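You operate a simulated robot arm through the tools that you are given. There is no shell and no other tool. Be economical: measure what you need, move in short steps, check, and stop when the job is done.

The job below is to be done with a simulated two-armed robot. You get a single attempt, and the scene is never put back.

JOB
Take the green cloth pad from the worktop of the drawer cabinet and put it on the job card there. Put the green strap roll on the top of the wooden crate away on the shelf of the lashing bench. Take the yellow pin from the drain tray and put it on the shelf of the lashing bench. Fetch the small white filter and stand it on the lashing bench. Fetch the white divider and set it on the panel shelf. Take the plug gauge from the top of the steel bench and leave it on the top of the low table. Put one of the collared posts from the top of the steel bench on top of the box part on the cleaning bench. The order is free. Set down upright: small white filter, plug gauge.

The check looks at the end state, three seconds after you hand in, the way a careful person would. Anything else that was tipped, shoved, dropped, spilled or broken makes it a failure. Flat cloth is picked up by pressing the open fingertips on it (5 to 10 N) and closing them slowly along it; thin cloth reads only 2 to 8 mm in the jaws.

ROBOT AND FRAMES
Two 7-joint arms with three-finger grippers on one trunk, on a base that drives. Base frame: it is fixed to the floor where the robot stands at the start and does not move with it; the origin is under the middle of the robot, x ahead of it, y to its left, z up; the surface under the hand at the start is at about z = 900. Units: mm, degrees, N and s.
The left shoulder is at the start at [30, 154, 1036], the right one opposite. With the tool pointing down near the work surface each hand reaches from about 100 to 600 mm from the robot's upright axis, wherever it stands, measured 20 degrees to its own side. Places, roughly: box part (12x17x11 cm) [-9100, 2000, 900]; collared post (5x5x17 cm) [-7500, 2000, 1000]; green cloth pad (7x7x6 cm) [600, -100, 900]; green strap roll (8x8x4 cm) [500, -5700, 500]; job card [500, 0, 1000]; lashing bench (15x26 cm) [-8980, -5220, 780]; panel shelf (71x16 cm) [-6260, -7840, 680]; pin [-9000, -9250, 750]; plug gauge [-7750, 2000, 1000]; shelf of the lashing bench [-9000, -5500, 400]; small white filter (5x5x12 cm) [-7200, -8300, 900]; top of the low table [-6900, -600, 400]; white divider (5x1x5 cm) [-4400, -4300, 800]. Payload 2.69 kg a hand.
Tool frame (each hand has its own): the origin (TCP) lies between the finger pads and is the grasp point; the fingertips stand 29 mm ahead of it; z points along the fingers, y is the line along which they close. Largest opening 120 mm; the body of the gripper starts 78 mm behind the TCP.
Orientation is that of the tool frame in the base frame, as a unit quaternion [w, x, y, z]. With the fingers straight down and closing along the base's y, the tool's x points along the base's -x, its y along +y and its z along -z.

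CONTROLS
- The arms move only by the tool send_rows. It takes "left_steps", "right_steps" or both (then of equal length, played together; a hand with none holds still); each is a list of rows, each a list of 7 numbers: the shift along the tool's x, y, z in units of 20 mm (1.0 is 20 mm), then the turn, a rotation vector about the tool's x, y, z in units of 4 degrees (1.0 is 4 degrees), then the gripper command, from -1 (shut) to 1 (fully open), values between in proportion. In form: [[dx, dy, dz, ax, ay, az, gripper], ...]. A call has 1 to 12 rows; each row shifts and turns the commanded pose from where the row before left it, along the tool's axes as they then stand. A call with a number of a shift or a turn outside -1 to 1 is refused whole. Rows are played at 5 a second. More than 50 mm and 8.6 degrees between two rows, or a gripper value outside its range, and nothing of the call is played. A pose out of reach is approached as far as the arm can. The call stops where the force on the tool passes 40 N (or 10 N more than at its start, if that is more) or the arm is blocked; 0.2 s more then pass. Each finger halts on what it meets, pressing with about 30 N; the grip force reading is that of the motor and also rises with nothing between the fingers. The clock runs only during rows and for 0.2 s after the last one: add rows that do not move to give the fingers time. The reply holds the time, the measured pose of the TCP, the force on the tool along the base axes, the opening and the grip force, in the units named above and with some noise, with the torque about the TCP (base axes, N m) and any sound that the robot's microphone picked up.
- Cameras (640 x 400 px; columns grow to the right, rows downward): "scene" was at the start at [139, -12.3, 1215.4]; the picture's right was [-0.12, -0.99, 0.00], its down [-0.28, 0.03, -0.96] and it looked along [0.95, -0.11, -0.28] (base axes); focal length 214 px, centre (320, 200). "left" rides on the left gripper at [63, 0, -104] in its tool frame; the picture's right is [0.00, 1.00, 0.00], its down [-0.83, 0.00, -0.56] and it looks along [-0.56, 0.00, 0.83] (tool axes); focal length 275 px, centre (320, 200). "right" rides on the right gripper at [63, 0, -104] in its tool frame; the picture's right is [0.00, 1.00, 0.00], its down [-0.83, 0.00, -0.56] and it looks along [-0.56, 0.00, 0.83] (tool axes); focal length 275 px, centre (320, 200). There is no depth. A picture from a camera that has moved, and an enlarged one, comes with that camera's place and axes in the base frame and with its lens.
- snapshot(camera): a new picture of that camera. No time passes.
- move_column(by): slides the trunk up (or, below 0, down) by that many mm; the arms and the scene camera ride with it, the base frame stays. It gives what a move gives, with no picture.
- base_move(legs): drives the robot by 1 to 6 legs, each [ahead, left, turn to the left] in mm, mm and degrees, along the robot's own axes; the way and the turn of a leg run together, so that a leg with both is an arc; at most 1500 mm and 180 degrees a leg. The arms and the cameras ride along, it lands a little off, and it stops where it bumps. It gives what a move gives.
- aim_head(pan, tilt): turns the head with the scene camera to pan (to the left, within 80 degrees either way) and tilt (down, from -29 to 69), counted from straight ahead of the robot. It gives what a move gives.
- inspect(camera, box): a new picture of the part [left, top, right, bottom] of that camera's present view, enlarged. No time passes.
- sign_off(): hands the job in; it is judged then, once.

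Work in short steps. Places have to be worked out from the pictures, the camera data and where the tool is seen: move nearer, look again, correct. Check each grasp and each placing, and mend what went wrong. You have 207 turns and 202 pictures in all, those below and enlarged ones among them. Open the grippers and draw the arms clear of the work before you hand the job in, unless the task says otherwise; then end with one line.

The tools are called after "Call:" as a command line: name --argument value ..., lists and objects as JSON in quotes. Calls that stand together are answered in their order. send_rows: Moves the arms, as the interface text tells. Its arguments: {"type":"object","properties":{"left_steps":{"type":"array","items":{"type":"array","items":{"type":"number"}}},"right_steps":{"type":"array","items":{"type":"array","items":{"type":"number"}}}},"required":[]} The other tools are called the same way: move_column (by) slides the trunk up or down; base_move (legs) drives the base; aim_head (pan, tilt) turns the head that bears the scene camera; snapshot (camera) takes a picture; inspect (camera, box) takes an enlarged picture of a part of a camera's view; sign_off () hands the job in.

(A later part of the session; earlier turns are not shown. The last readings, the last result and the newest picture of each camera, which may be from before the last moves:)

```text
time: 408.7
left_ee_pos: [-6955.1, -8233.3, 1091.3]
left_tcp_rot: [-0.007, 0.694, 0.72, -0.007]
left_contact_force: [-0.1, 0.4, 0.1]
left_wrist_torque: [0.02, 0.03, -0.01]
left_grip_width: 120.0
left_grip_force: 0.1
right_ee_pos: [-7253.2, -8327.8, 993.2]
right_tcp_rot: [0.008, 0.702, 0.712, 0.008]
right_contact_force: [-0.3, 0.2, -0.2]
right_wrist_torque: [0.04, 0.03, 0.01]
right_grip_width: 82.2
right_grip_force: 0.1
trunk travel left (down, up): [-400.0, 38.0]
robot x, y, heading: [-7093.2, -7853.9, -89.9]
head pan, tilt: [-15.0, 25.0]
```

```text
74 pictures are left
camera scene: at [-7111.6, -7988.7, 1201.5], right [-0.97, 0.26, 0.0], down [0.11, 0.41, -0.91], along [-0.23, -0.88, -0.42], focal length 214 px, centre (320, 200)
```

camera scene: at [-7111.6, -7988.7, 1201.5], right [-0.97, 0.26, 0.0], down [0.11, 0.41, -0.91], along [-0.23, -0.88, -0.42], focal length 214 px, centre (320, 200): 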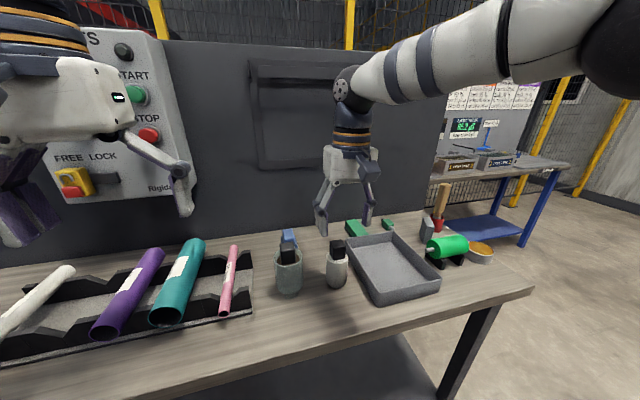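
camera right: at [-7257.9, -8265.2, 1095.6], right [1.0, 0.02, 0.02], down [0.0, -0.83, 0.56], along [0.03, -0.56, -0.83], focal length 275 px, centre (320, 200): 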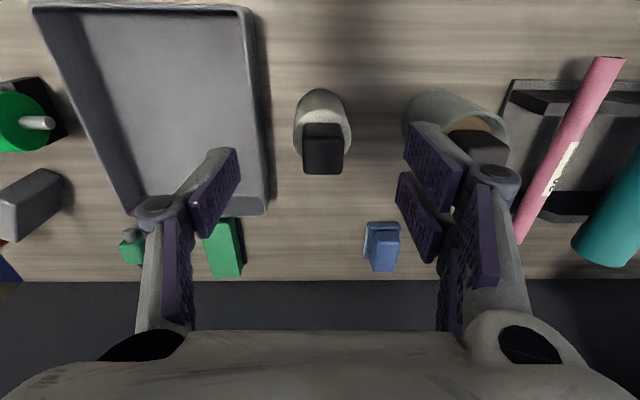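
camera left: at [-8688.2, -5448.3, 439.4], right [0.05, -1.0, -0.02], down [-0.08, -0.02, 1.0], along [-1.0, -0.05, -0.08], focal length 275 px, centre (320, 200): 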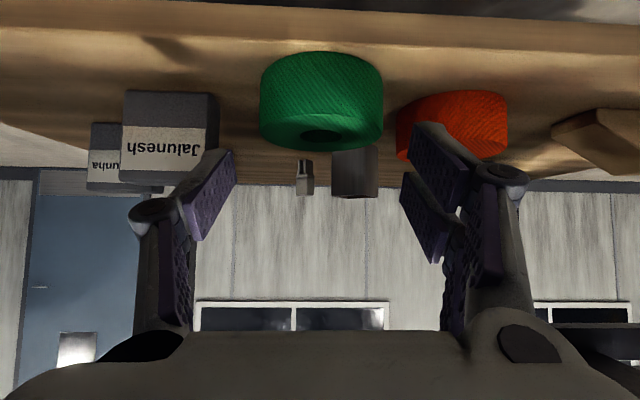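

Filter refined to y≈-8350. Shift, descend to z≈868.

Call:
send_rows --right_steps '[[-0.55, 0.1, 0.6, 0, 0, 0, 0.37], [-0.55, 0.05, 0.6, 0, 0, 0, 0.37], [0, 0, 1, 0, 0, 0, 0.37], [0, 0, 1, 0, 0, 0, 0.37], [0, 0, 1, 0, 0, 0, 0.37]]'

Call:
snapshot --camera "right"

Call:
inspect --camera "scene" --box '[260, 140, 440, 310]'

```text
time: 409.9
left_ee_pos: [-6954.9, -8232.3, 1092.0]
left_tcp_rot: [-0.007, 0.695, 0.719, -0.006]
left_contact_force: [-1.3, 0.4, 0.0]
left_wrist_torque: [-0.01, 0.02, 0.0]
left_grip_width: 119.7
left_grip_force: 0.2
right_ee_pos: [-7249.0, -8348.6, 909.3]
right_tcp_rot: [0.008, 0.702, 0.712, 0.008]
right_contact_force: [-0.4, 0.1, 0.2]
right_wrist_torque: [0.01, 0.04, -0.03]
right_grip_width: 82.0
right_grip_force: 0.1
trunk travel left (down, up): [-400.0, 38.0]
robot x, y, heading: [-7086.3, -7846.2, -90.0]
head pan, tilt: [-15.0, 25.0]
```

```text
73 pictures are left
camera right: at [-7252.8, -8287.1, 1011.1], right [1.0, 0.02, 0.02], down [0.0, -0.83, 0.56], along [0.03, -0.56, -0.83], focal length 275 px, centre (320, 200)
```

right: 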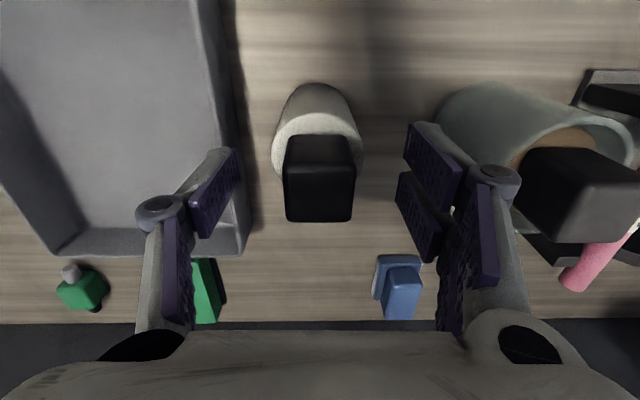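

```text
2.35 times, centred on (350, 225) of scene
camera zoom: at [-7111.8, -7988.5, 1201.6], right [-0.97, 0.26, 0.0], down [0.11, 0.41, -0.91], along [-0.23, -0.88, -0.42], focal length 505 px, centre (249, 141)
```

zoom: 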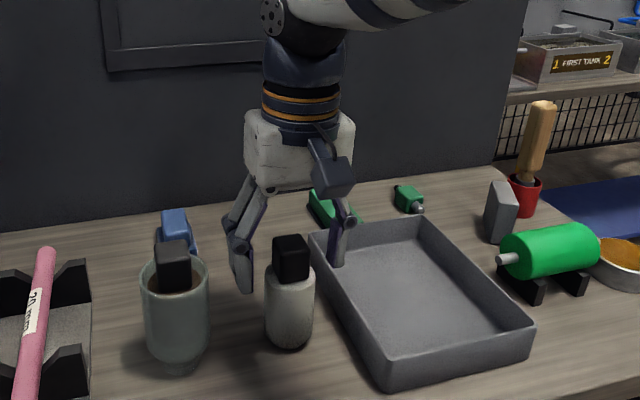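

Aligned in x; shift back 6 mm and descend 40 mm, then close gently.

Call:
send_rows --right_steps '[[0.3, 0, 0.5, 0, 0, 0, 0.37], [0, 0, 0.9, 0, 0, 0, 0.37], [0, 0, 0.6, 0, 0, 0, 0.37], [0, 0, 0, 0, 0, 0, 0.1], [0, 0, 0, 0, 0, 0, -0.1], [0, 0, 0, 0, 0, 0, -0.25], [0, 0, 0, 0, 0, 0, -0.35], [0, 0, 0, 0, 0, 0, -0.35]]'

Call:
snapshot --camera "right"

```text
time: 411.7
left_ee_pos: [-6954.2, -8233.2, 1092.5]
left_tcp_rot: [-0.005, 0.695, 0.719, -0.008]
left_contact_force: [0.6, 0.6, -0.5]
left_wrist_torque: [0.01, 0.01, -0.01]
left_grip_width: 120.1
left_grip_force: 0.1
right_ee_pos: [-7247.5, -8343.5, 869.6]
right_tcp_rot: [0.008, 0.703, 0.711, 0.008]
right_contact_force: [-1.0, 0.0, -0.5]
right_wrist_torque: [0.01, 0.05, -0.03]
right_grip_width: 46.7
right_grip_force: 30.1
trunk travel left (down, up): [-400.0, 38.0]
robot x, y, heading: [-7092.5, -7855.3, -89.8]
head pan, tilt: [-15.0, 25.0]
```

```text
71 pictures are left
camera right: at [-7251.9, -8281.0, 972.3], right [1.0, 0.02, 0.02], down [0.0, -0.83, 0.56], along [0.03, -0.56, -0.83], focal length 275 px, centre (320, 200)
```

right: 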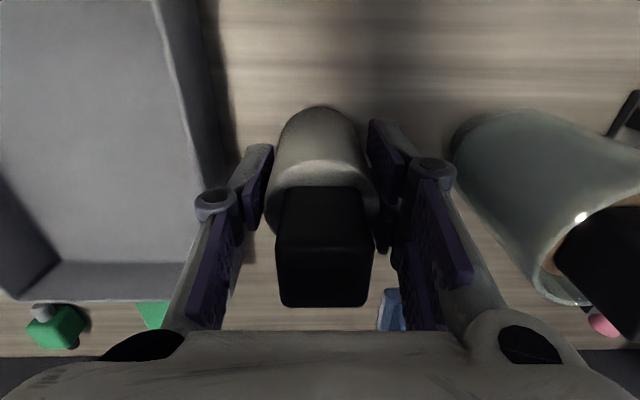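

Filter held (46.7 mm). Lift, back off, and look west toward the drain tray.

Call:
send_rows --right_steps '[[0, 0, -0.5, 0, 0, 0, -0.35], [0, 0, -1, 0, 0, 0, -0.35], [0, 0, -1, 0, 0, 0, -0.35], [0, 0, -1, 0, 0, 0, -0.35], [0, 0, -1, 0, 0, 0, -0.35], [0, 0, -1, 0, 0, 0, -0.35], [0, 0, -1, 0, 0, 0, -0.35], [0, 0, -1, 0, 0, 0, -0.35], [0.5, 0, 0, 0, 0, 0, -0.35], [1, 0, 0, 0, 0, 0, -0.35], [1, 0, 0, 0, 0, 0, -0.35], [1, 0, 0, 0, 0, 0, -0.35]]'

Call:
base_move --legs '[[-400, 0, 0]]'

Call:
aim_head --pan -45 --tilt 15

Call:
snapshot --camera "scene"

```text
time: 414.3
left_ee_pos: [-6955.9, -8229.8, 1091.6]
left_tcp_rot: [-0.006, 0.695, 0.719, -0.008]
left_contact_force: [0.0, -0.1, 0.6]
left_wrist_torque: [-0.01, -0.01, 0.0]
left_grip_width: 120.0
left_grip_force: 0.0
right_ee_pos: [-7253.3, -8272.2, 1019.9]
right_tcp_rot: [0.009, 0.702, 0.712, 0.007]
right_contact_force: [-0.5, -0.7, -0.5]
right_wrist_torque: [-0.02, 0.03, 0.0]
right_grip_width: 46.8
right_grip_force: 29.9
trunk travel left (down, up): [-400.0, 38.0]
robot x, y, heading: [-7089.1, -7852.6, -89.7]
head pan, tilt: [-15.0, 25.0]
```

```text
time: 416.8
left_ee_pos: [-6957.2, -7832.9, 1093.3]
left_tcp_rot: [-0.005, 0.694, 0.719, -0.008]
left_contact_force: [0.5, -0.2, -0.1]
left_wrist_torque: [-0.01, 0.03, -0.01]
left_grip_width: 119.9
left_grip_force: 0.2
right_ee_pos: [-7254.2, -7874.1, 1018.4]
right_tcp_rot: [0.009, 0.702, 0.712, 0.007]
right_contact_force: [-0.1, -0.3, -0.6]
right_wrist_torque: [-0.03, 0.0, -0.01]
right_grip_width: 46.9
right_grip_force: 29.7
trunk travel left (down, up): [-400.0, 38.0]
robot x, y, heading: [-7088.4, -7455.5, -89.9]
head pan, tilt: [-15.0, 25.0]
```

```text
time: 417.8
left_ee_pos: [-6956.1, -7832.4, 1092.8]
left_tcp_rot: [-0.007, 0.695, 0.719, -0.007]
left_contact_force: [0.1, -0.3, 0.3]
left_wrist_torque: [-0.02, 0.0, 0.02]
left_grip_width: 119.8
left_grip_force: 0.0
right_ee_pos: [-7252.6, -7874.4, 1019.2]
right_tcp_rot: [0.008, 0.702, 0.712, 0.009]
right_contact_force: [0.5, -0.4, -1.5]
right_wrist_torque: [0.0, 0.02, 0.0]
right_grip_width: 46.7
right_grip_force: 29.4
trunk travel left (down, up): [-400.0, 38.0]
robot x, y, heading: [-7092.5, -7452.4, -90.0]
head pan, tilt: [-45.0, 15.0]
```

```text
70 pictures are left
camera scene: at [-7154.8, -7566.9, 1217.8], right [-0.71, 0.7, 0.0], down [0.18, 0.18, -0.97], along [-0.68, -0.69, -0.26], focal length 214 px, centre (320, 200)
```

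scene: 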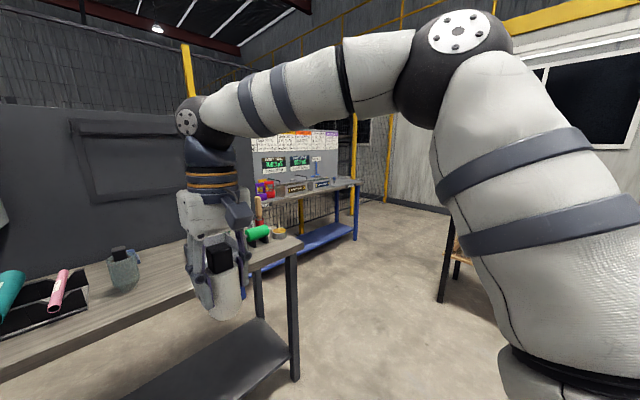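

Tank bench front is at y≈-9100. Route: strafe west to x≈-8240, south to y≈-8600, then west.

Call:
base_move --legs '[[0, -1150, 0], [1150, 0, 0]]'

Call:
aim_head --pan -30 --tilt 20

Call:
snapshot --camera "scene"

```text
time: 432.4
left_ee_pos: [-8133.8, -8980.4, 1093.2]
left_tcp_rot: [-0.006, 0.7, 0.714, -0.007]
left_contact_force: [-0.6, -0.6, 0.4]
left_wrist_torque: [0.02, 0.02, 0.01]
left_grip_width: 119.9
left_grip_force: 0.2
right_ee_pos: [-8432.2, -9016.7, 1019.5]
right_tcp_rot: [0.008, 0.708, 0.706, 0.009]
right_contact_force: [-0.1, -0.3, -0.7]
right_wrist_torque: [0.0, 0.01, 0.01]
right_grip_width: 46.8
right_grip_force: 29.8
trunk travel left (down, up): [-400.0, 38.0]
robot x, y, heading: [-8262.0, -8600.7, -90.8]
head pan, tilt: [-45.0, 15.0]
```

```text
time: 433.1
left_ee_pos: [-8134.4, -8980.4, 1092.7]
left_tcp_rot: [-0.008, 0.7, 0.714, -0.006]
left_contact_force: [0.3, 0.0, -0.7]
left_wrist_torque: [0.0, 0.0, -0.03]
left_grip_width: 119.9
left_grip_force: 0.1
right_ee_pos: [-8432.5, -9016.3, 1020.0]
right_tcp_rot: [0.008, 0.708, 0.706, 0.008]
right_contact_force: [-0.1, 1.0, -0.5]
right_wrist_torque: [0.02, 0.0, -0.04]
right_grip_width: 46.8
right_grip_force: 30.2
trunk travel left (down, up): [-400.0, 38.0]
robot x, y, heading: [-8260.6, -8595.6, -90.8]
head pan, tilt: [-30.0, 20.0]
```

```text
69 pictures are left
camera scene: at [-8308.7, -8724.9, 1209.7], right [-0.86, 0.51, 0.0], down [0.18, 0.29, -0.94], along [-0.48, -0.81, -0.34], focal length 214 px, centre (320, 200)
```

scene: 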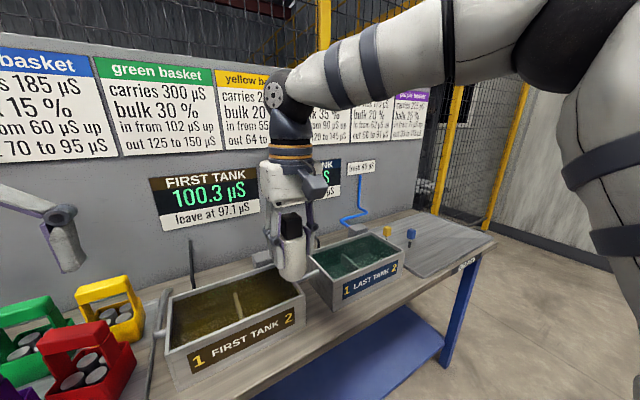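

Inspect the drain tray and the coloured pins.

Call:
inspect --camera "scene" --box '[350, 190, 510, 300]'

```text
3.64 times, centred on (430, 245) of scene
camera zoom: at [-8308.7, -8724.9, 1209.7], right [-0.86, 0.51, 0.0], down [0.18, 0.29, -0.94], along [-0.48, -0.81, -0.34], focal length 780 px, centre (-80, 36)
```

zoom: 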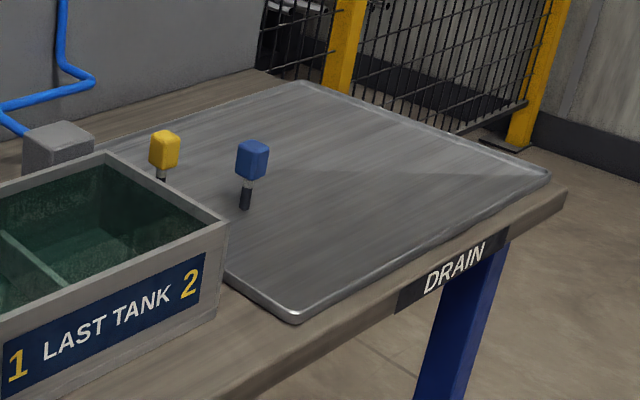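

Yellow pin ≈[-8955,-9262] standing on the drain tray by the tank; blue one nearby at [-9019,-9200]. Move so the left hand faces it.

Call:
base_move --legs '[[0, -780, 0.8]]'

Call:
send_rows --left_steps '[[0, 0, 0.3, 0, -0.95, 0, 0.6], [0, 0, 0.3, 0, -0.95, 0, 0.3], [0, 0, 0.3, 0, -0.95, 0, 0], [0, 0, 0.3, 0, -0.95, 0, 0], [0.3, 0, 0.3, 0, -0.95, 0, 0], [0.3, 0, 0.3, 0, -0.95, 0, 0], [0.3, 0, 0.3, 0, -0.95, 0, 0], [0.3, 0, 0.3, 0, -0.95, 0, 0], [0.3, 0, 0.3, 0, -0.95, 0, 0], [0.3, 0, 0.3, 0, -0.95, 0, 0]]'

Call:
aim_head --pan 10 --tilt 30

Call:
snapshot --camera "scene"

Call:
snapshot --camera "left"

```text
time: 439.5
left_ee_pos: [-8899.8, -8975.7, 1092.3]
left_tcp_rot: [-0.007, 0.691, 0.723, -0.007]
left_contact_force: [0.0, 0.2, 0.7]
left_wrist_torque: [-0.02, 0.05, -0.01]
left_grip_width: 119.8
left_grip_force: 0.0
right_ee_pos: [-9195.7, -9020.2, 1017.9]
right_tcp_rot: [0.007, 0.699, 0.715, 0.008]
right_contact_force: [0.6, 0.0, -1.0]
right_wrist_torque: [0.0, 0.04, 0.02]
right_grip_width: 46.5
right_grip_force: 29.8
trunk travel left (down, up): [-400.0, 38.0]
robot x, y, heading: [-9039.6, -8597.9, -89.5]
head pan, tilt: [-30.0, 20.0]
```

```text
time: 441.7
left_ee_pos: [-8901.1, -8961.7, 1021.1]
left_tcp_rot: [0.229, 0.651, 0.685, -0.233]
left_contact_force: [0.2, 0.7, 0.1]
left_wrist_torque: [0.03, -0.03, -0.01]
left_grip_width: 60.0
left_grip_force: 0.0
right_ee_pos: [-9196.8, -9020.5, 1019.2]
right_tcp_rot: [0.008, 0.699, 0.715, 0.008]
right_contact_force: [-0.5, 0.4, -0.6]
right_wrist_torque: [-0.01, 0.03, 0.0]
right_grip_width: 46.6
right_grip_force: 30.4
trunk travel left (down, up): [-400.0, 38.0]
robot x, y, heading: [-9036.4, -8596.1, -89.4]
head pan, tilt: [-30.0, 20.0]
```

```text
time: 442.8
left_ee_pos: [-8901.5, -8962.8, 1021.5]
left_tcp_rot: [0.229, 0.651, 0.686, -0.231]
left_contact_force: [0.7, 0.7, 1.0]
left_wrist_torque: [0.0, -0.03, 0.04]
left_grip_width: 60.1
left_grip_force: 0.1
right_ee_pos: [-9196.3, -9019.8, 1020.0]
right_tcp_rot: [0.008, 0.7, 0.714, 0.008]
right_contact_force: [-0.3, 0.2, -0.3]
right_wrist_torque: [0.01, -0.01, 0.02]
right_grip_width: 46.7
right_grip_force: 29.1
trunk travel left (down, up): [-400.0, 38.0]
robot x, y, heading: [-9037.7, -8599.1, -89.2]
head pan, tilt: [10.0, 30.0]
```

```text
67 pictures are left
camera scene: at [-9019.1, -8733.1, 1193.7], right [-0.98, -0.19, 0.0], down [-0.09, 0.49, -0.87], along [0.16, -0.85, -0.5], focal length 214 px, centre (320, 200)
```

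scene: 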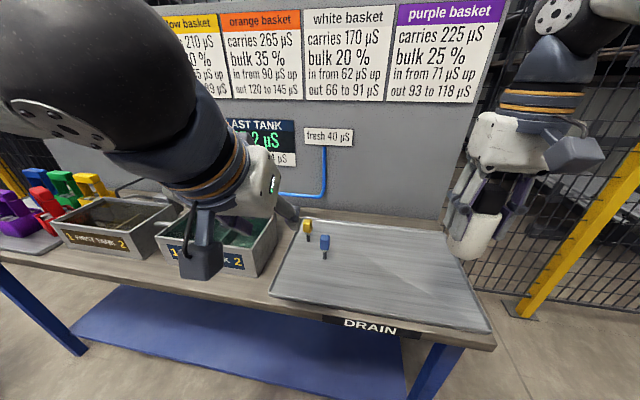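

```text
66 pictures are left
camera left: at [-8905.7, -8847.8, 1064.6], right [1.0, 0.04, -0.02], down [0.03, -0.31, 0.95], along [0.03, -0.95, -0.31], focal length 275 px, centre (320, 200)
```

left: 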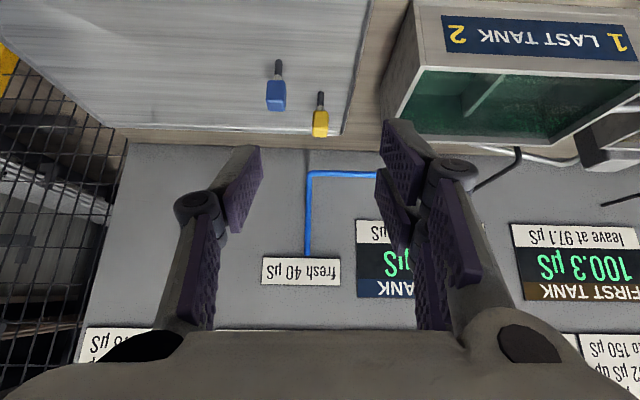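

Three rays agree: yellow head at ≈[-8893,-9216,818], base z≈761. Drive 150 ahead, then approach along the tilted finger direction.

Call:
base_move --legs '[[150, 0, -0.8]]'

Call:
send_rows --left_steps '[[0.2, 0, 0.8, 0, 0, 0, 0], [0.2, 0, 0.8, 0, 0, 0, 0], [0.2, 0, 0.8, 0, 0, 0, 0], [0.2, 0, 0.8, 0, 0, 0, 0], [0.2, 0, 0.8, 0, 0, 0, 0], [0.2, 0, 0.8, 0, 0, 0, 0], [0.2, 0, 0.8, 0, 0, 0, 0], [0.2, 0, 0.8, 0, 0, 0, 0]]'

Call:
snapshot --camera "left"

```text
time: 444.1
left_ee_pos: [-8906.4, -9113.5, 1021.6]
left_tcp_rot: [0.228, 0.656, 0.681, -0.233]
left_contact_force: [0.5, -0.7, -1.7]
left_wrist_torque: [0.05, -0.02, 0.01]
left_grip_width: 60.1
left_grip_force: 0.1
right_ee_pos: [-9204.3, -9167.4, 1018.5]
right_tcp_rot: [0.008, 0.705, 0.709, 0.009]
right_contact_force: [0.2, 0.0, 0.2]
right_wrist_torque: [0.03, -0.01, -0.03]
right_grip_width: 46.9
right_grip_force: 30.0
trunk travel left (down, up): [-400.0, 38.0]
robot x, y, heading: [-9036.7, -8746.2, -90.1]
head pan, tilt: [10.0, 30.0]
```

```text
time: 445.9
left_ee_pos: [-8909.1, -9164.4, 901.2]
left_tcp_rot: [0.227, 0.656, 0.681, -0.234]
left_contact_force: [-0.3, 0.3, 0.9]
left_wrist_torque: [0.03, 0.05, -0.01]
left_grip_width: 59.9
left_grip_force: 0.1
right_ee_pos: [-9204.0, -9165.5, 1019.3]
right_tcp_rot: [0.008, 0.705, 0.71, 0.009]
right_contact_force: [-0.6, 0.3, -0.2]
right_wrist_torque: [-0.03, -0.02, 0.02]
right_grip_width: 46.7
right_grip_force: 29.9
trunk travel left (down, up): [-400.0, 38.0]
robot x, y, heading: [-9037.7, -8747.8, -89.9]
head pan, tilt: [10.0, 30.0]
```

```text
65 pictures are left
camera left: at [-8910.2, -9051.0, 943.7], right [1.0, 0.03, -0.02], down [0.02, -0.31, 0.95], along [0.02, -0.95, -0.31], focal length 275 px, centre (320, 200)
```

left: 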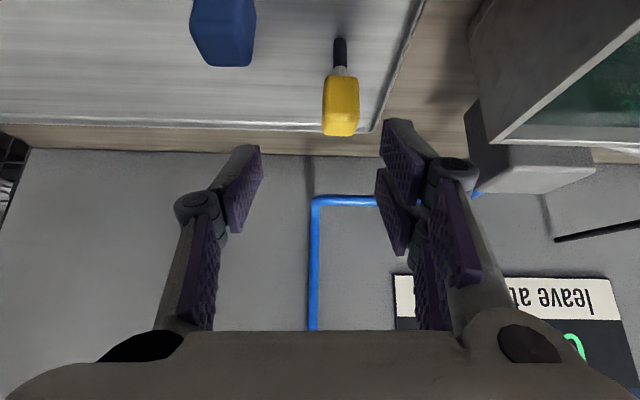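

Prediction matches. Continue to the pin's head and close.

Call:
send_rows --left_steps '[[0.09, 0.27, 0.9, 0, 0, 0, 0], [0.09, 0.27, 0.9, 0, 0, 0, 0], [0.09, 0.26, 0.9, 0, 0, 0, 0], [0.09, 0, 0.9, 0, 0, 0, 0], [0.09, 0, 0.9, 0, 0, 0, 0], [0, 0, 0.3, 0, 0, 0, 0]]'

Call:
snapshot --camera "left"

```text
time: 447.3
left_ee_pos: [-8892.5, -9216.0, 819.5]
left_tcp_rot: [0.228, 0.656, 0.681, -0.233]
left_contact_force: [0.2, 0.4, 0.2]
left_wrist_torque: [0.01, 0.04, -0.01]
left_grip_width: 60.2
left_grip_force: 0.1
right_ee_pos: [-9202.9, -9167.1, 1019.2]
right_tcp_rot: [0.008, 0.704, 0.71, 0.008]
right_contact_force: [0.2, 0.3, -0.3]
right_wrist_torque: [0.02, 0.02, 0.02]
right_grip_width: 46.9
right_grip_force: 29.6
trunk travel left (down, up): [-400.0, 38.0]
robot x, y, heading: [-9037.5, -8747.9, -90.5]
head pan, tilt: [10.0, 30.0]
```

```text
64 pictures are left
camera left: at [-8894.8, -9102.7, 862.3], right [1.0, 0.03, -0.02], down [0.02, -0.31, 0.95], along [0.02, -0.95, -0.31], focal length 275 px, centre (320, 200)
```

left: 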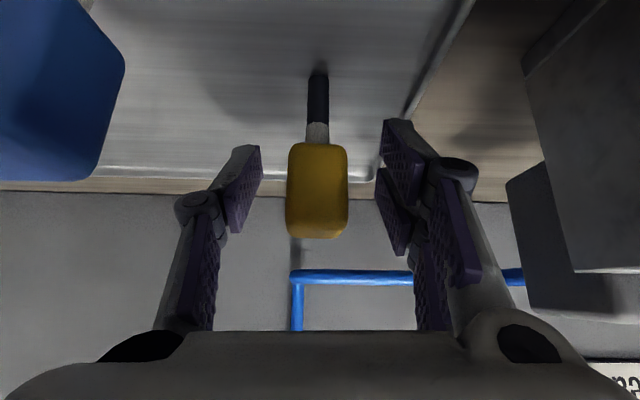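

Centred between the pads. Close and lift straight up.

Call:
send_rows --left_steps '[[0, 0, 0, 0, 0, 0, -0.3], [0, 0, 0, 0, 0, 0, -0.6], [0, 0, 0, 0, 0, 0, -0.75], [0, 0, 0, 0, 0, 0, -0.85], [0, 0, 0, 0, 0, 0, -0.85], [-0.46, 0, -0.6, 0, 0, 0, -0.85], [-0.46, 0, -0.6, 0, 0, 0, -0.85], [-0.46, 0, -0.6, 0, 0, 0, -0.85], [-0.46, 0, -0.6, 0, 0, 0, -0.85], [-0.46, 0, -0.6, 0, 0, 0, -0.85], [-0.46, 0, -0.6, 0, 0, 0, -0.85]]'

Call:
snapshot --camera "left"

```text
time: 449.7
left_ee_pos: [-8890.6, -9217.5, 911.0]
left_tcp_rot: [0.227, 0.656, 0.68, -0.233]
left_contact_force: [-0.4, 0.3, -0.1]
left_wrist_torque: [0.0, 0.01, 0.03]
left_grip_width: 22.3
left_grip_force: 29.5
right_ee_pos: [-9202.6, -9165.4, 1019.2]
right_tcp_rot: [0.009, 0.705, 0.709, 0.007]
right_contact_force: [0.6, 0.0, -1.2]
right_wrist_torque: [0.02, 0.01, 0.0]
right_grip_width: 46.4
right_grip_force: 29.8
trunk travel left (down, up): [-400.0, 38.0]
robot x, y, heading: [-9035.9, -8746.9, -90.2]
head pan, tilt: [10.0, 30.0]
```

```text
63 pictures are left
camera left: at [-8893.3, -9104.4, 953.5], right [1.0, 0.03, -0.02], down [0.02, -0.31, 0.95], along [0.02, -0.95, -0.31], focal length 275 px, centre (320, 200)
```

left: 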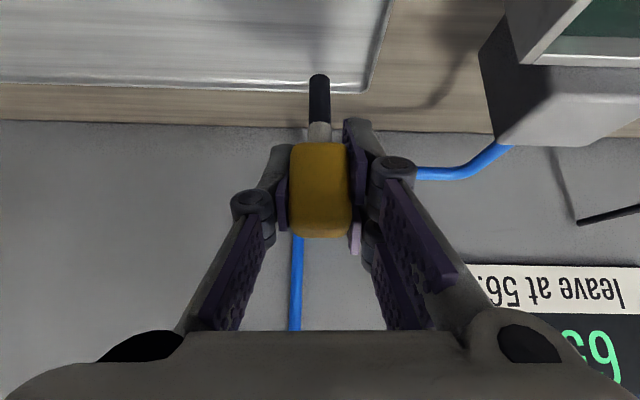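

Pin held (22 mm). Return: back, east, north, then face west at the lashing bench.

Call:
base_move --legs '[[-160, 0, 0], [0, 840, 0], [-1200, 0, 0], [0, 0, -90]]'

Call:
base_move --legs '[[0, -1000, 0], [0, -1000, 0]]'

Call:
aim_head --pan 0 --tilt 30

Call:
snapshot --camera "scene"

```text
time: 467.0
left_ee_pos: [-8679.3, -7520.7, 909.8]
left_tcp_rot: [-0.005, 0.945, 0.015, -0.326]
left_contact_force: [-0.2, -0.5, -0.2]
left_wrist_torque: [-0.02, -0.01, 0.02]
left_grip_width: 22.1
left_grip_force: 30.2
right_ee_pos: [-8626.2, -7209.4, 1018.6]
right_tcp_rot: [0.011, 1.0, 0.002, 0.0]
right_contact_force: [-0.3, 0.4, 0.0]
right_wrist_torque: [-0.01, -0.04, -0.01]
right_grip_width: 46.8
right_grip_force: 30.4
trunk travel left (down, up): [-400.0, 38.0]
robot x, y, heading: [-8205.8, -7376.2, 179.6]
head pan, tilt: [10.0, 30.0]
```

```text
time: 482.4
left_ee_pos: [-8613.3, -5525.9, 910.0]
left_tcp_rot: [-0.01, 0.945, -0.001, -0.326]
left_contact_force: [0.4, 0.1, -0.5]
left_wrist_torque: [0.01, -0.01, 0.0]
left_grip_width: 22.3
left_grip_force: 29.6
right_ee_pos: [-8549.7, -5215.9, 1019.7]
right_tcp_rot: [0.012, 1.0, -0.015, 0.0]
right_contact_force: [0.7, -0.6, -0.8]
right_wrist_torque: [0.03, -0.01, 0.0]
right_grip_width: 46.6
right_grip_force: 29.8
trunk travel left (down, up): [-400.0, 38.0]
robot x, y, heading: [-8136.7, -5396.9, 177.1]
head pan, tilt: [10.0, 30.0]
```

```text
time: 483.1
left_ee_pos: [-8614.7, -5526.3, 910.0]
left_tcp_rot: [-0.011, 0.945, -0.001, -0.326]
left_contact_force: [-0.2, 0.3, -0.6]
left_wrist_torque: [0.03, 0.0, 0.01]
left_grip_width: 21.9
left_grip_force: 30.2
right_ee_pos: [-8550.3, -5215.1, 1018.3]
right_tcp_rot: [0.011, 1.0, -0.016, 0.0]
right_contact_force: [-0.6, 0.0, -0.2]
right_wrist_torque: [-0.03, 0.0, -0.04]
right_grip_width: 46.6
right_grip_force: 30.6
trunk travel left (down, up): [-400.0, 38.0]
robot x, y, heading: [-8139.2, -5400.7, 177.6]
head pan, tilt: [0.0, 30.0]
```

```text
62 pictures are left
camera scene: at [-8272.2, -5394.9, 1193.6], right [0.04, 1.0, 0.0], down [0.5, -0.02, -0.87], along [-0.87, 0.04, -0.5], focal length 214 px, centre (320, 200)
```

scene: 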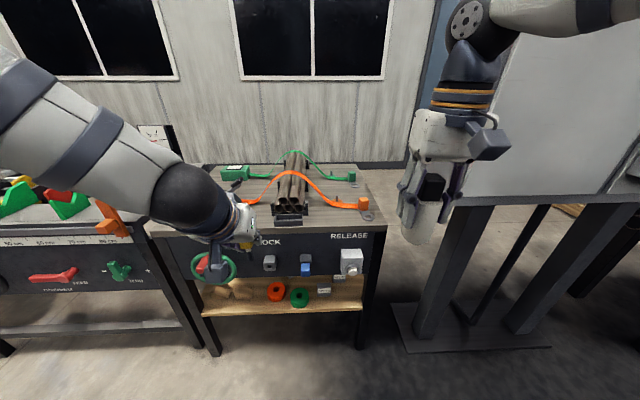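

Place the filter first on the free front-right area of the top ≈[-8890,-5330]. Pull the left hand up/back and approach.

Call:
send_rows --left_steps '[[-0.62, 0, -0.79, 0, 0, 0, -0.85], [-0.62, 0, -0.79, 0, 0, 0, -0.85], [-0.62, 0.3, -0.79, 0, 0, 0, -0.85], [-0.62, 0.3, -0.79, 0, 0, 0, -0.85], [0.79, 0.3, -0.62, 0, 0, 0, -0.85], [0.79, 0.3, -0.62, 0, 0, 0, -0.85]]'

Call:
base_move --legs '[[245, 0, 2.4]]'

Call:
aim_head --pan -8 --tilt 38

Call:
snapshot --camera "scene"

Call:
snapshot --camera "right"

```text
time: 484.5
left_ee_pos: [-8574.0, -5551.8, 990.1]
left_tcp_rot: [-0.01, 0.945, -0.001, -0.326]
left_contact_force: [-0.2, -0.1, -1.0]
left_wrist_torque: [-0.03, 0.01, 0.0]
left_grip_width: 22.2
left_grip_force: 30.6
right_ee_pos: [-8550.2, -5217.7, 1019.1]
right_tcp_rot: [0.011, 1.0, -0.016, -0.001]
right_contact_force: [0.0, 0.3, -0.7]
right_wrist_torque: [0.0, -0.02, 0.0]
right_grip_width: 47.0
right_grip_force: 30.3
trunk travel left (down, up): [-400.0, 38.0]
robot x, y, heading: [-8138.7, -5402.9, 177.7]
head pan, tilt: [0.0, 30.0]
```

```text
time: 486.3
left_ee_pos: [-8812.7, -5560.9, 987.9]
left_tcp_rot: [-0.004, 0.945, 0.016, -0.326]
left_contact_force: [0.0, -0.5, 0.3]
left_wrist_torque: [-0.05, -0.03, 0.01]
left_grip_width: 22.5
left_grip_force: 30.5
right_ee_pos: [-8801.0, -5225.8, 1019.3]
right_tcp_rot: [0.011, 1.0, 0.001, 0.0]
right_contact_force: [-0.2, 0.2, -0.7]
right_wrist_torque: [0.01, -0.03, 0.03]
right_grip_width: 46.5
right_grip_force: 29.8
trunk travel left (down, up): [-400.0, 38.0]
robot x, y, heading: [-8383.1, -5393.1, 179.6]
head pan, tilt: [0.0, 30.0]
```

```text
time: 487.0
left_ee_pos: [-8810.4, -5560.0, 989.3]
left_tcp_rot: [-0.004, 0.945, 0.016, -0.327]
left_contact_force: [0.6, 0.3, -0.4]
left_wrist_torque: [-0.01, -0.01, -0.03]
left_grip_width: 22.1
left_grip_force: 29.6
right_ee_pos: [-8799.7, -5225.2, 1018.3]
right_tcp_rot: [0.011, 1.0, 0.002, -0.001]
right_contact_force: [-0.4, 0.6, -0.9]
right_wrist_torque: [0.01, -0.03, -0.03]
right_grip_width: 46.7
right_grip_force: 29.5
trunk travel left (down, up): [-400.0, 38.0]
robot x, y, heading: [-8377.8, -5392.8, 179.6]
head pan, tilt: [-8.0, 38.0]
```

```text
61 pictures are left
camera scene: at [-8511.0, -5381.8, 1181.3], right [0.15, 0.99, 0.0], down [0.61, -0.09, -0.79], along [-0.78, 0.11, -0.62], focal length 214 px, centre (320, 200)
```

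scene: 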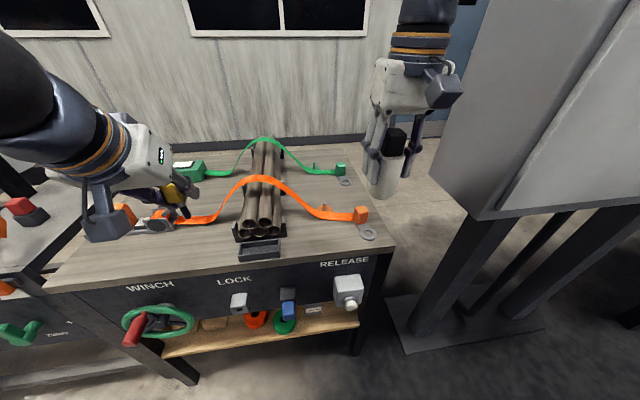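

```text
60 pictures are left
camera right: at [-8737.6, -5222.8, 1121.7], right [0.01, -1.0, 0.02], down [-0.83, 0.0, 0.56], along [-0.56, -0.02, -0.83], focal length 275 px, centre (320, 200)
```

right: 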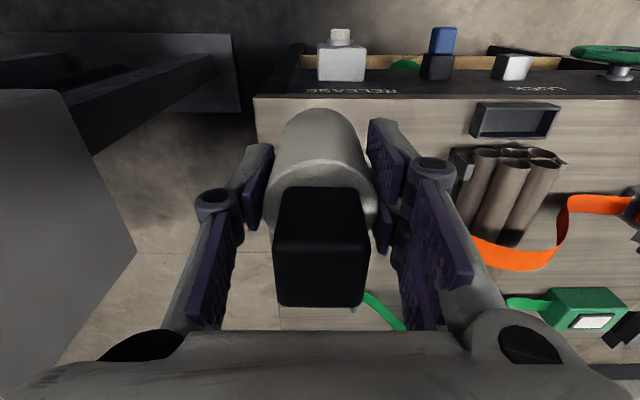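

Move the filter over [-8885,-5320] and lower close to the top.

Call:
send_rows --right_steps '[[-0.71, 0.79, 0.5, 0, 0, 0, -0.35], [-0.71, 0.79, 0.5, 0, 0, 0, -0.35], [-0.71, 0.79, 0.5, 0, 0, 0, -0.35], [-0.71, 0.79, 0.8, 0, 0, 0, -0.35], [-0.71, 0.79, 0.8, 0, 0, 0, -0.35], [-0.71, 0.79, 0.8, 0, 0, 0, -0.35], [0, 0, 1, 0, 0, 0, -0.35], [0, 0, 1, 0, 0, 0, -0.35], [0, 0, 1, 0, 0, 0, -0.35], [0, 0, 0.8, 0, 0, 0, -0.35]]'

Call:
snapshot --camera "scene"

Call:
snapshot --camera "right"

```text
time: 489.2
left_ee_pos: [-8811.8, -5560.2, 989.5]
left_tcp_rot: [-0.004, 0.945, 0.016, -0.325]
left_contact_force: [-0.1, 0.6, -0.1]
left_wrist_torque: [0.02, -0.01, 0.01]
left_grip_width: 22.1
left_grip_force: 30.2
right_ee_pos: [-8885.4, -5322.0, 866.1]
right_tcp_rot: [0.011, 1.0, 0.002, -0.001]
right_contact_force: [0.1, -1.1, -0.9]
right_wrist_torque: [0.0, -0.02, -0.03]
right_grip_width: 46.8
right_grip_force: 30.1
trunk travel left (down, up): [-400.0, 38.0]
robot x, y, heading: [-8381.6, -5394.7, 179.5]
head pan, tilt: [-8.0, 38.0]
```

```text
59 pictures are left
camera scene: at [-8511.3, -5381.7, 1181.2], right [0.15, 0.99, 0.0], down [0.61, -0.09, -0.79], along [-0.78, 0.12, -0.62], focal length 214 px, centre (320, 200)
```

scene: 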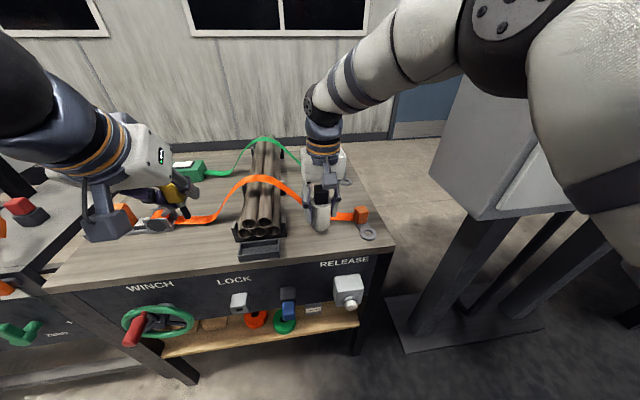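

```text
58 pictures are left
camera right: at [-8823.0, -5319.6, 969.3], right [0.01, -1.0, 0.02], down [-0.83, 0.0, 0.56], along [-0.56, -0.02, -0.83], focal length 275 px, centre (320, 200)
```

right: 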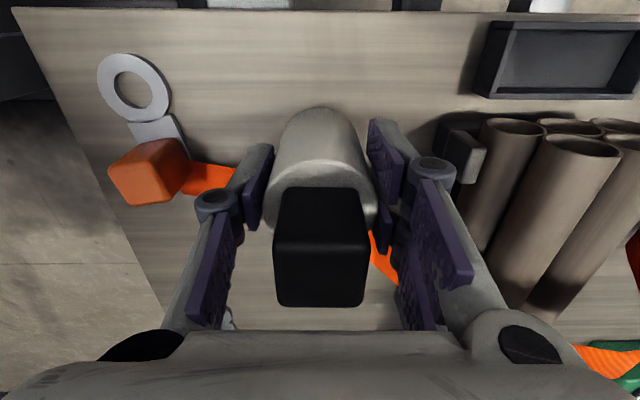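

Clear of strap and ring. Lower to contact.

Call:
send_rows --right_steps '[[0, 0, 0.5, 0, 0, 0, -0.35], [0, 0, 0.4, 0, 0, 0, -0.35], [0, 0, 0.15, 0, 0, 0, -0.35], [0, 0, 0.15, 0, 0, 0, -0.35], [0, 0, 0.15, 0, 0, 0, -0.35], [0, 0, 0.15, 0, 0, 0, -0.35], [0, 0, 0.15, 0, 0, 0, -0.35], [0, 0, 0.15, 0, 0, 0, -0.35]]'

```text
time: 491.0
left_ee_pos: [-8810.7, -5560.0, 990.5]
left_tcp_rot: [-0.005, 0.945, 0.015, -0.327]
left_contact_force: [0.1, 0.4, -0.4]
left_wrist_torque: [0.01, -0.01, 0.01]
left_grip_width: 22.3
left_grip_force: 29.4
right_ee_pos: [-8884.2, -5325.4, 835.5]
right_tcp_rot: [0.012, 1.0, 0.001, -0.003]
right_contact_force: [1.1, 7.0, 24.2]
right_wrist_torque: [0.38, 0.14, 0.0]
right_grip_width: 47.3
right_grip_force: 29.5
trunk travel left (down, up): [-400.0, 38.0]
robot x, y, heading: [-8380.9, -5395.9, 179.5]
head pan, tilt: [-8.0, 38.0]
```

Contact at the expected height. Relieve, release slowly, and rise.

Call:
send_rows --right_steps '[[0, 0, -0.1, 0, 0, 0, -0.35], [0, 0, 0, 0, 0, 0, -0.15], [0, 0, 0, 0, 0, 0, 0], [0, 0, 0, 0, 0, 0, 0.2], [0, 0, 0, 0, 0, 0, 0.25], [0, 0, -1, 0, 0, 0, 0.25], [0, 0, -1, 0, 0, 0, 0.25], [0, 0, -1, 0, 0, 0, 0.25], [0, 0, -1, 0, 0, 0, 0.25], [0, 0, -1, 0, 0, 0, 0.25], [0, 0, -1, 0, 0, 0, 0.25], [0, 0, -1, 0, 0, 0, 0.25]]'

Call:
snapshot --camera "right"

```text
time: 493.6
left_ee_pos: [-8812.0, -5559.6, 989.3]
left_tcp_rot: [-0.005, 0.945, 0.016, -0.326]
left_contact_force: [-0.4, 0.5, -0.8]
left_wrist_torque: [0.0, 0.0, 0.03]
left_grip_width: 22.1
left_grip_force: 30.0
right_ee_pos: [-8882.8, -5320.5, 976.0]
right_tcp_rot: [0.011, 1.0, 0.002, -0.001]
right_contact_force: [0.0, 0.3, -0.5]
right_wrist_torque: [-0.01, 0.03, 0.02]
right_grip_width: 75.3
right_grip_force: 0.0
trunk travel left (down, up): [-400.0, 38.0]
robot x, y, heading: [-8383.2, -5394.2, 179.1]
head pan, tilt: [-8.0, 38.0]
```

```text
57 pictures are left
camera right: at [-8820.4, -5317.4, 1077.2], right [0.01, -1.0, 0.02], down [-0.83, 0.0, 0.56], along [-0.56, -0.02, -0.83], focal length 275 px, centre (320, 200)
```

right: 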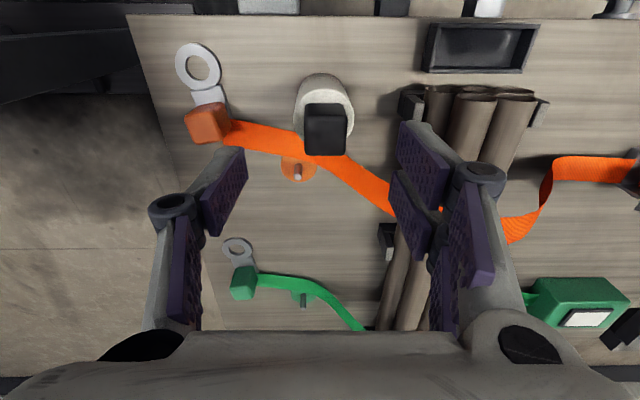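

Filter stands upright. Back off, tuck the right hand, lower the column for the shelf.

Call:
base_move --legs '[[-280, 0, 0.6]]'

Call:
send_rows --right_steps '[[1, -1, -0.8, 0, 0, 0, 0.25], [1, -1, -0.8, 0, 0, 0, 0.25], [1, -1, -0.8, 0, 0, 0, 0.25], [1, -1, -0.8, 0, 0, 0, 0.25], [1, -1, -0.8, 0, 0, 0, 0.25], [1, -1, -0.8, 0, 0, 0, 0.25], [1, -1, 0, 0, 0, 0, 0.25]]' --left_steps '[[-0.3, 0, 0.3, 0, 0, 0, -0.85], [-0.3, 0, 0.3, 0, 0, 0, -0.85], [0, 0, 0, 0, 0, 0, -0.85], [0, 0, 0, 0, 0, 0, -0.85], [0, 0, 0, 0, 0, 0, -0.85], [0, 0, 0, 0, 0, 0, -0.85], [0, 0, 0, 0, 0, 0, -0.85]]'

Call:
move_column --by -370

Call:
snapshot --camera "scene"

```text
time: 495.6
left_ee_pos: [-8532.8, -5566.3, 989.5]
left_tcp_rot: [-0.003, 0.945, 0.022, -0.327]
left_contact_force: [0.8, 0.6, -0.3]
left_wrist_torque: [0.01, 0.0, 0.0]
left_grip_width: 21.9
left_grip_force: 30.1
right_ee_pos: [-8607.0, -5327.4, 973.7]
right_tcp_rot: [0.012, 1.0, 0.009, -0.001]
right_contact_force: [0.2, 0.5, -0.4]
right_wrist_torque: [0.01, 0.02, 0.0]
right_grip_width: 74.9
right_grip_force: 0.2
trunk travel left (down, up): [-400.0, 38.0]
robot x, y, heading: [-8108.1, -5394.6, -179.5]
head pan, tilt: [-8.0, 38.0]
```

```text
time: 497.2
left_ee_pos: [-8549.0, -5568.3, 988.8]
left_tcp_rot: [-0.003, 0.945, 0.022, -0.327]
left_contact_force: [0.2, -0.2, -0.8]
left_wrist_torque: [0.01, 0.01, -0.05]
left_grip_width: 22.1
left_grip_force: 29.6
right_ee_pos: [-8472.2, -5183.7, 1065.2]
right_tcp_rot: [0.012, 1.0, 0.009, 0.0]
right_contact_force: [0.2, 0.1, 0.0]
right_wrist_torque: [-0.03, -0.01, -0.01]
right_grip_width: 74.8
right_grip_force: 0.1
trunk travel left (down, up): [-400.0, 38.0]
robot x, y, heading: [-8102.5, -5394.6, -179.7]
head pan, tilt: [-8.0, 38.0]
```

```text
time: 500.8
left_ee_pos: [-8550.3, -5567.0, 618.3]
left_tcp_rot: [-0.003, 0.945, 0.022, -0.326]
left_contact_force: [0.8, 0.4, 0.2]
left_wrist_torque: [0.01, -0.04, -0.02]
left_grip_width: 22.2
left_grip_force: 29.9
right_ee_pos: [-8502.3, -5182.7, 664.4]
right_tcp_rot: [0.011, 0.999, 0.008, 0.049]
right_contact_force: [-0.9, -0.7, 0.2]
right_wrist_torque: [-0.03, -0.02, -0.02]
right_grip_width: 74.8
right_grip_force: 0.0
trunk travel left (down, up): [-30.0, 408.0]
robot x, y, heading: [-8106.3, -5392.2, -179.7]
head pan, tilt: [-8.0, 38.0]
```

```text
56 pictures are left
camera scene: at [-8369.1, -5384.4, 779.2], right [0.13, 0.99, 0.0], down [0.61, -0.08, -0.79], along [-0.78, 0.1, -0.62], focal length 214 px, centre (320, 200)
```

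scene: 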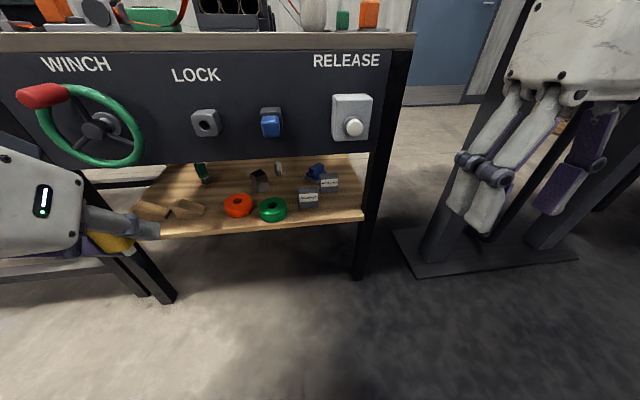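

Free spot at the shelf's right end ≈[-8832,-5255]. Strafe right 120, retract the right hand further, lower and shift the left hand, tilt slightly more (44°).

Call:
base_move --legs '[[0, -120, 0]]'

Call:
send_rows --left_steps '[[0.39, -0.9, 0.5, 0, -0.14, 0, -0.85], [0.39, -0.9, 0.5, 0, -0.14, 0, -0.85], [0.39, -0.9, 0.5, 0, -0.14, 0, -0.85], [0.39, -0.9, 0.5, 0, -0.14, 0, -0.85], [0.39, -0.9, 0.5, 0, -0.14, 0, -0.85], [0.39, -0.9, 0.5, 0, -0.14, 0, -0.85], [0.39, -0.9, 0.5, 0, -0.14, 0, -0.85], [0.39, -0.9, 0.5, 0, -0.14, 0, -0.85], [0.39, -0.9, 0.5, 0, -0.14, 0, -0.85], [0.39, -0.9, 0.5, 0, -0.14, 0, -0.85], [0.39, -0.9, 0.5, 0, -0.14, 0, -0.85]]' --right_steps '[[0.7, -0.2, -0.3, 0, -0.12, 0, 0.25], [0.7, -0.2, -0.3, 0, -0.12, 0, 0.25], [0.7, -0.2, -0.3, 0, -0.12, 0, 0.25], [0.7, -0.2, -0.3, 0, -0.12, 0, 0.25], [0.7, -0.2, -0.3, 0, -0.12, 0, 0.25], [0.7, -0.2, -0.3, 0, -0.12, 0, 0.25], [0, 0, 0, 0, 0, 0, 0.25], [0, 0, 0, 0, 0, 0, 0.25], [0, 0, 0, 0, 0, 0, 0.25], [0, 0, 0, 0, 0, 0, 0.25], [0, 0, 0, 0, 0, 0, 0.25]]'

Call:
snapshot --camera "scene"

Call:
snapshot --camera "left"

```text
time: 502.3
left_ee_pos: [-8549.7, -5450.9, 617.4]
left_tcp_rot: [-0.002, 0.945, 0.024, -0.325]
left_contact_force: [0.8, -0.1, -0.9]
left_wrist_torque: [0.01, 0.0, 0.02]
left_grip_width: 22.0
left_grip_force: 30.4
right_ee_pos: [-8504.5, -5066.1, 664.1]
right_tcp_rot: [0.012, 0.999, 0.009, 0.05]
right_contact_force: [0.2, -0.1, 0.1]
right_wrist_torque: [0.01, 0.03, 0.01]
right_grip_width: 75.1
right_grip_force: 0.1
trunk travel left (down, up): [-30.0, 408.0]
robot x, y, heading: [-8106.9, -5270.2, -179.4]
head pan, tilt: [-8.0, 38.0]
```

```text
time: 504.7
left_ee_pos: [-8566.0, -5248.7, 481.4]
left_tcp_rot: [-0.002, 0.926, 0.023, -0.376]
left_contact_force: [0.8, 0.3, -0.9]
left_wrist_torque: [0.0, 0.0, 0.0]
left_grip_width: 21.8
left_grip_force: 30.4
right_ee_pos: [-8422.7, -5059.9, 672.9]
right_tcp_rot: [0.012, 1.0, 0.009, 0.025]
right_contact_force: [-0.8, 0.5, 0.8]
right_wrist_torque: [0.0, 0.01, 0.05]
right_grip_width: 75.3
right_grip_force: 0.1
right hand out of reach, approached as far as the arm can: row 2, 3, 4, 5, 6
trunk travel left (down, up): [-30.0, 408.0]
robot x, y, heading: [-8106.9, -5275.3, -179.5]
head pan, tilt: [-8.0, 38.0]
```

```text
55 pictures are left
camera scene: at [-8370.1, -5267.0, 779.2], right [0.13, 0.99, 0.0], down [0.61, -0.08, -0.79], along [-0.78, 0.1, -0.62], focal length 214 px, centre (320, 200)
```

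scene: 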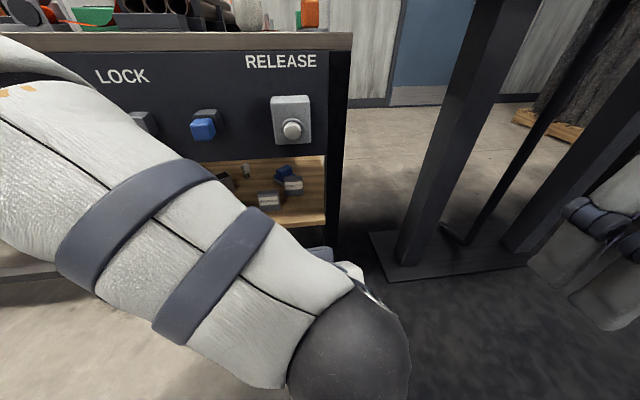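

```text
54 pictures are left
camera left: at [-8448.4, -5245.2, 511.0], right [0.04, -1.0, -0.02], down [-0.21, -0.03, 0.98], along [-0.98, -0.03, -0.21], focal length 275 px, centre (320, 200)
```

left: 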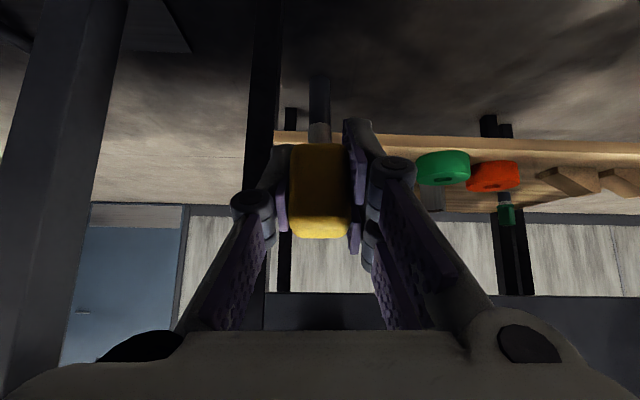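

Drive in 215 mm.

Call:
base_move --legs '[[215, 5, 0]]'

Call:
snapshot --camera "left"

Call:
snapshot --camera "scene"

```text
time: 506.4
left_ee_pos: [-8779.7, -5253.8, 480.3]
left_tcp_rot: [-0.002, 0.926, 0.021, -0.376]
left_contact_force: [-0.1, 0.1, -1.2]
left_wrist_torque: [0.01, 0.01, 0.01]
left_grip_width: 22.0
left_grip_force: 29.6
right_ee_pos: [-8634.7, -5063.9, 673.5]
right_tcp_rot: [0.012, 1.0, 0.007, 0.025]
right_contact_force: [0.8, 0.6, 0.5]
right_wrist_torque: [0.0, 0.0, -0.01]
right_grip_width: 75.0
right_grip_force: 0.0
trunk travel left (down, up): [-30.0, 408.0]
robot x, y, heading: [-8321.5, -5279.7, -179.7]
head pan, tilt: [-8.0, 38.0]
```

```text
53 pictures are left
camera left: at [-8661.6, -5250.5, 511.2], right [0.03, -1.0, -0.02], down [-0.21, -0.02, 0.98], along [-0.98, -0.03, -0.21], focal length 275 px, centre (320, 200)
```

left: 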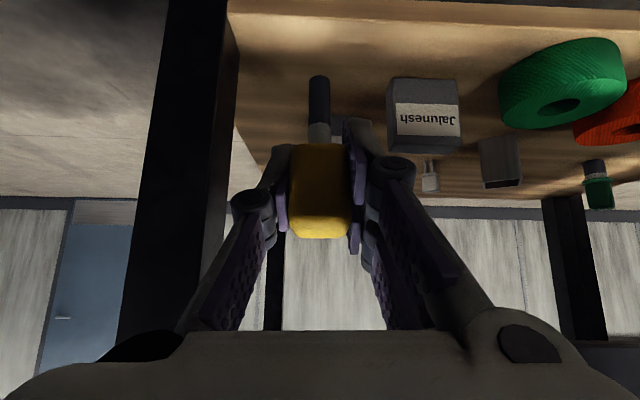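

```text
52 pictures are left
camera scene: at [-8583.5, -5272.2, 779.2], right [0.13, 0.99, 0.0], down [0.61, -0.08, -0.79], along [-0.78, 0.11, -0.62], focal length 214 px, centre (320, 200)
```

scene: 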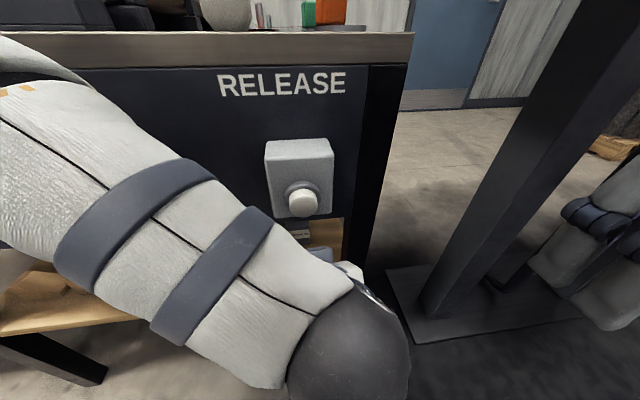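

Clearances fine. Move in 52 mm and lower.

Call:
send_rows --left_steps '[[-0.62, 0.13, 0.6, 0, 0, 0, -0.85], [-0.62, 0.13, 0.6, 0, 0, 0, -0.85], [-0.62, 0.13, 0.6, 0, 0, 0, -0.85], [0.35, 0, 0.36, 0, 0, 0, -0.85], [0.35, 0, 0.36, 0, 0, 0, -0.85], [0.35, 0, 0.36, 0, 0, 0, -0.85], [0.35, 0, 0.36, 0, 0, 0, -0.85], [0.35, 0, 0.36, 0, 0, 0, -0.85], [0.21, 0, 0.22, 0, 0, 0, -0.85]]'

Call:
snapshot --camera "left"

```text
time: 508.4
left_ee_pos: [-8831.4, -5263.2, 423.5]
left_tcp_rot: [-0.002, 0.926, 0.022, -0.376]
left_contact_force: [0.1, 0.3, -1.3]
left_wrist_torque: [-0.01, 0.01, 0.0]
left_grip_width: 22.0
left_grip_force: 29.9
right_ee_pos: [-8635.9, -5063.4, 673.8]
right_tcp_rot: [0.012, 1.0, 0.006, 0.025]
right_contact_force: [-0.4, 0.3, -0.6]
right_wrist_torque: [0.02, -0.01, -0.02]
right_grip_width: 75.2
right_grip_force: 0.0
trunk travel left (down, up): [-30.0, 408.0]
robot x, y, heading: [-8320.8, -5280.7, -179.7]
head pan, tilt: [-8.0, 38.0]
```

```text
51 pictures are left
camera left: at [-8713.5, -5259.2, 454.7], right [0.03, -1.0, -0.02], down [-0.21, -0.02, 0.98], along [-0.98, -0.03, -0.21], focal length 275 px, centre (320, 200)
```

left: 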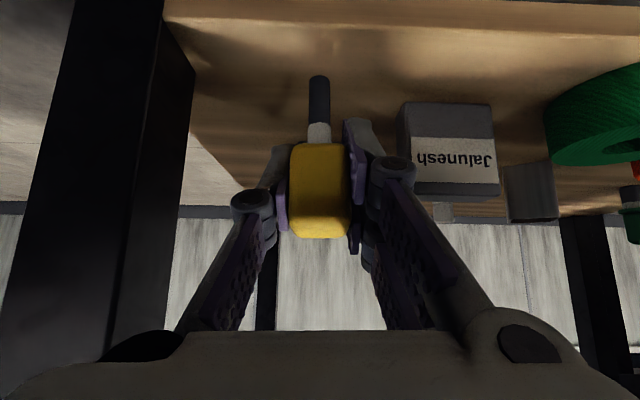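

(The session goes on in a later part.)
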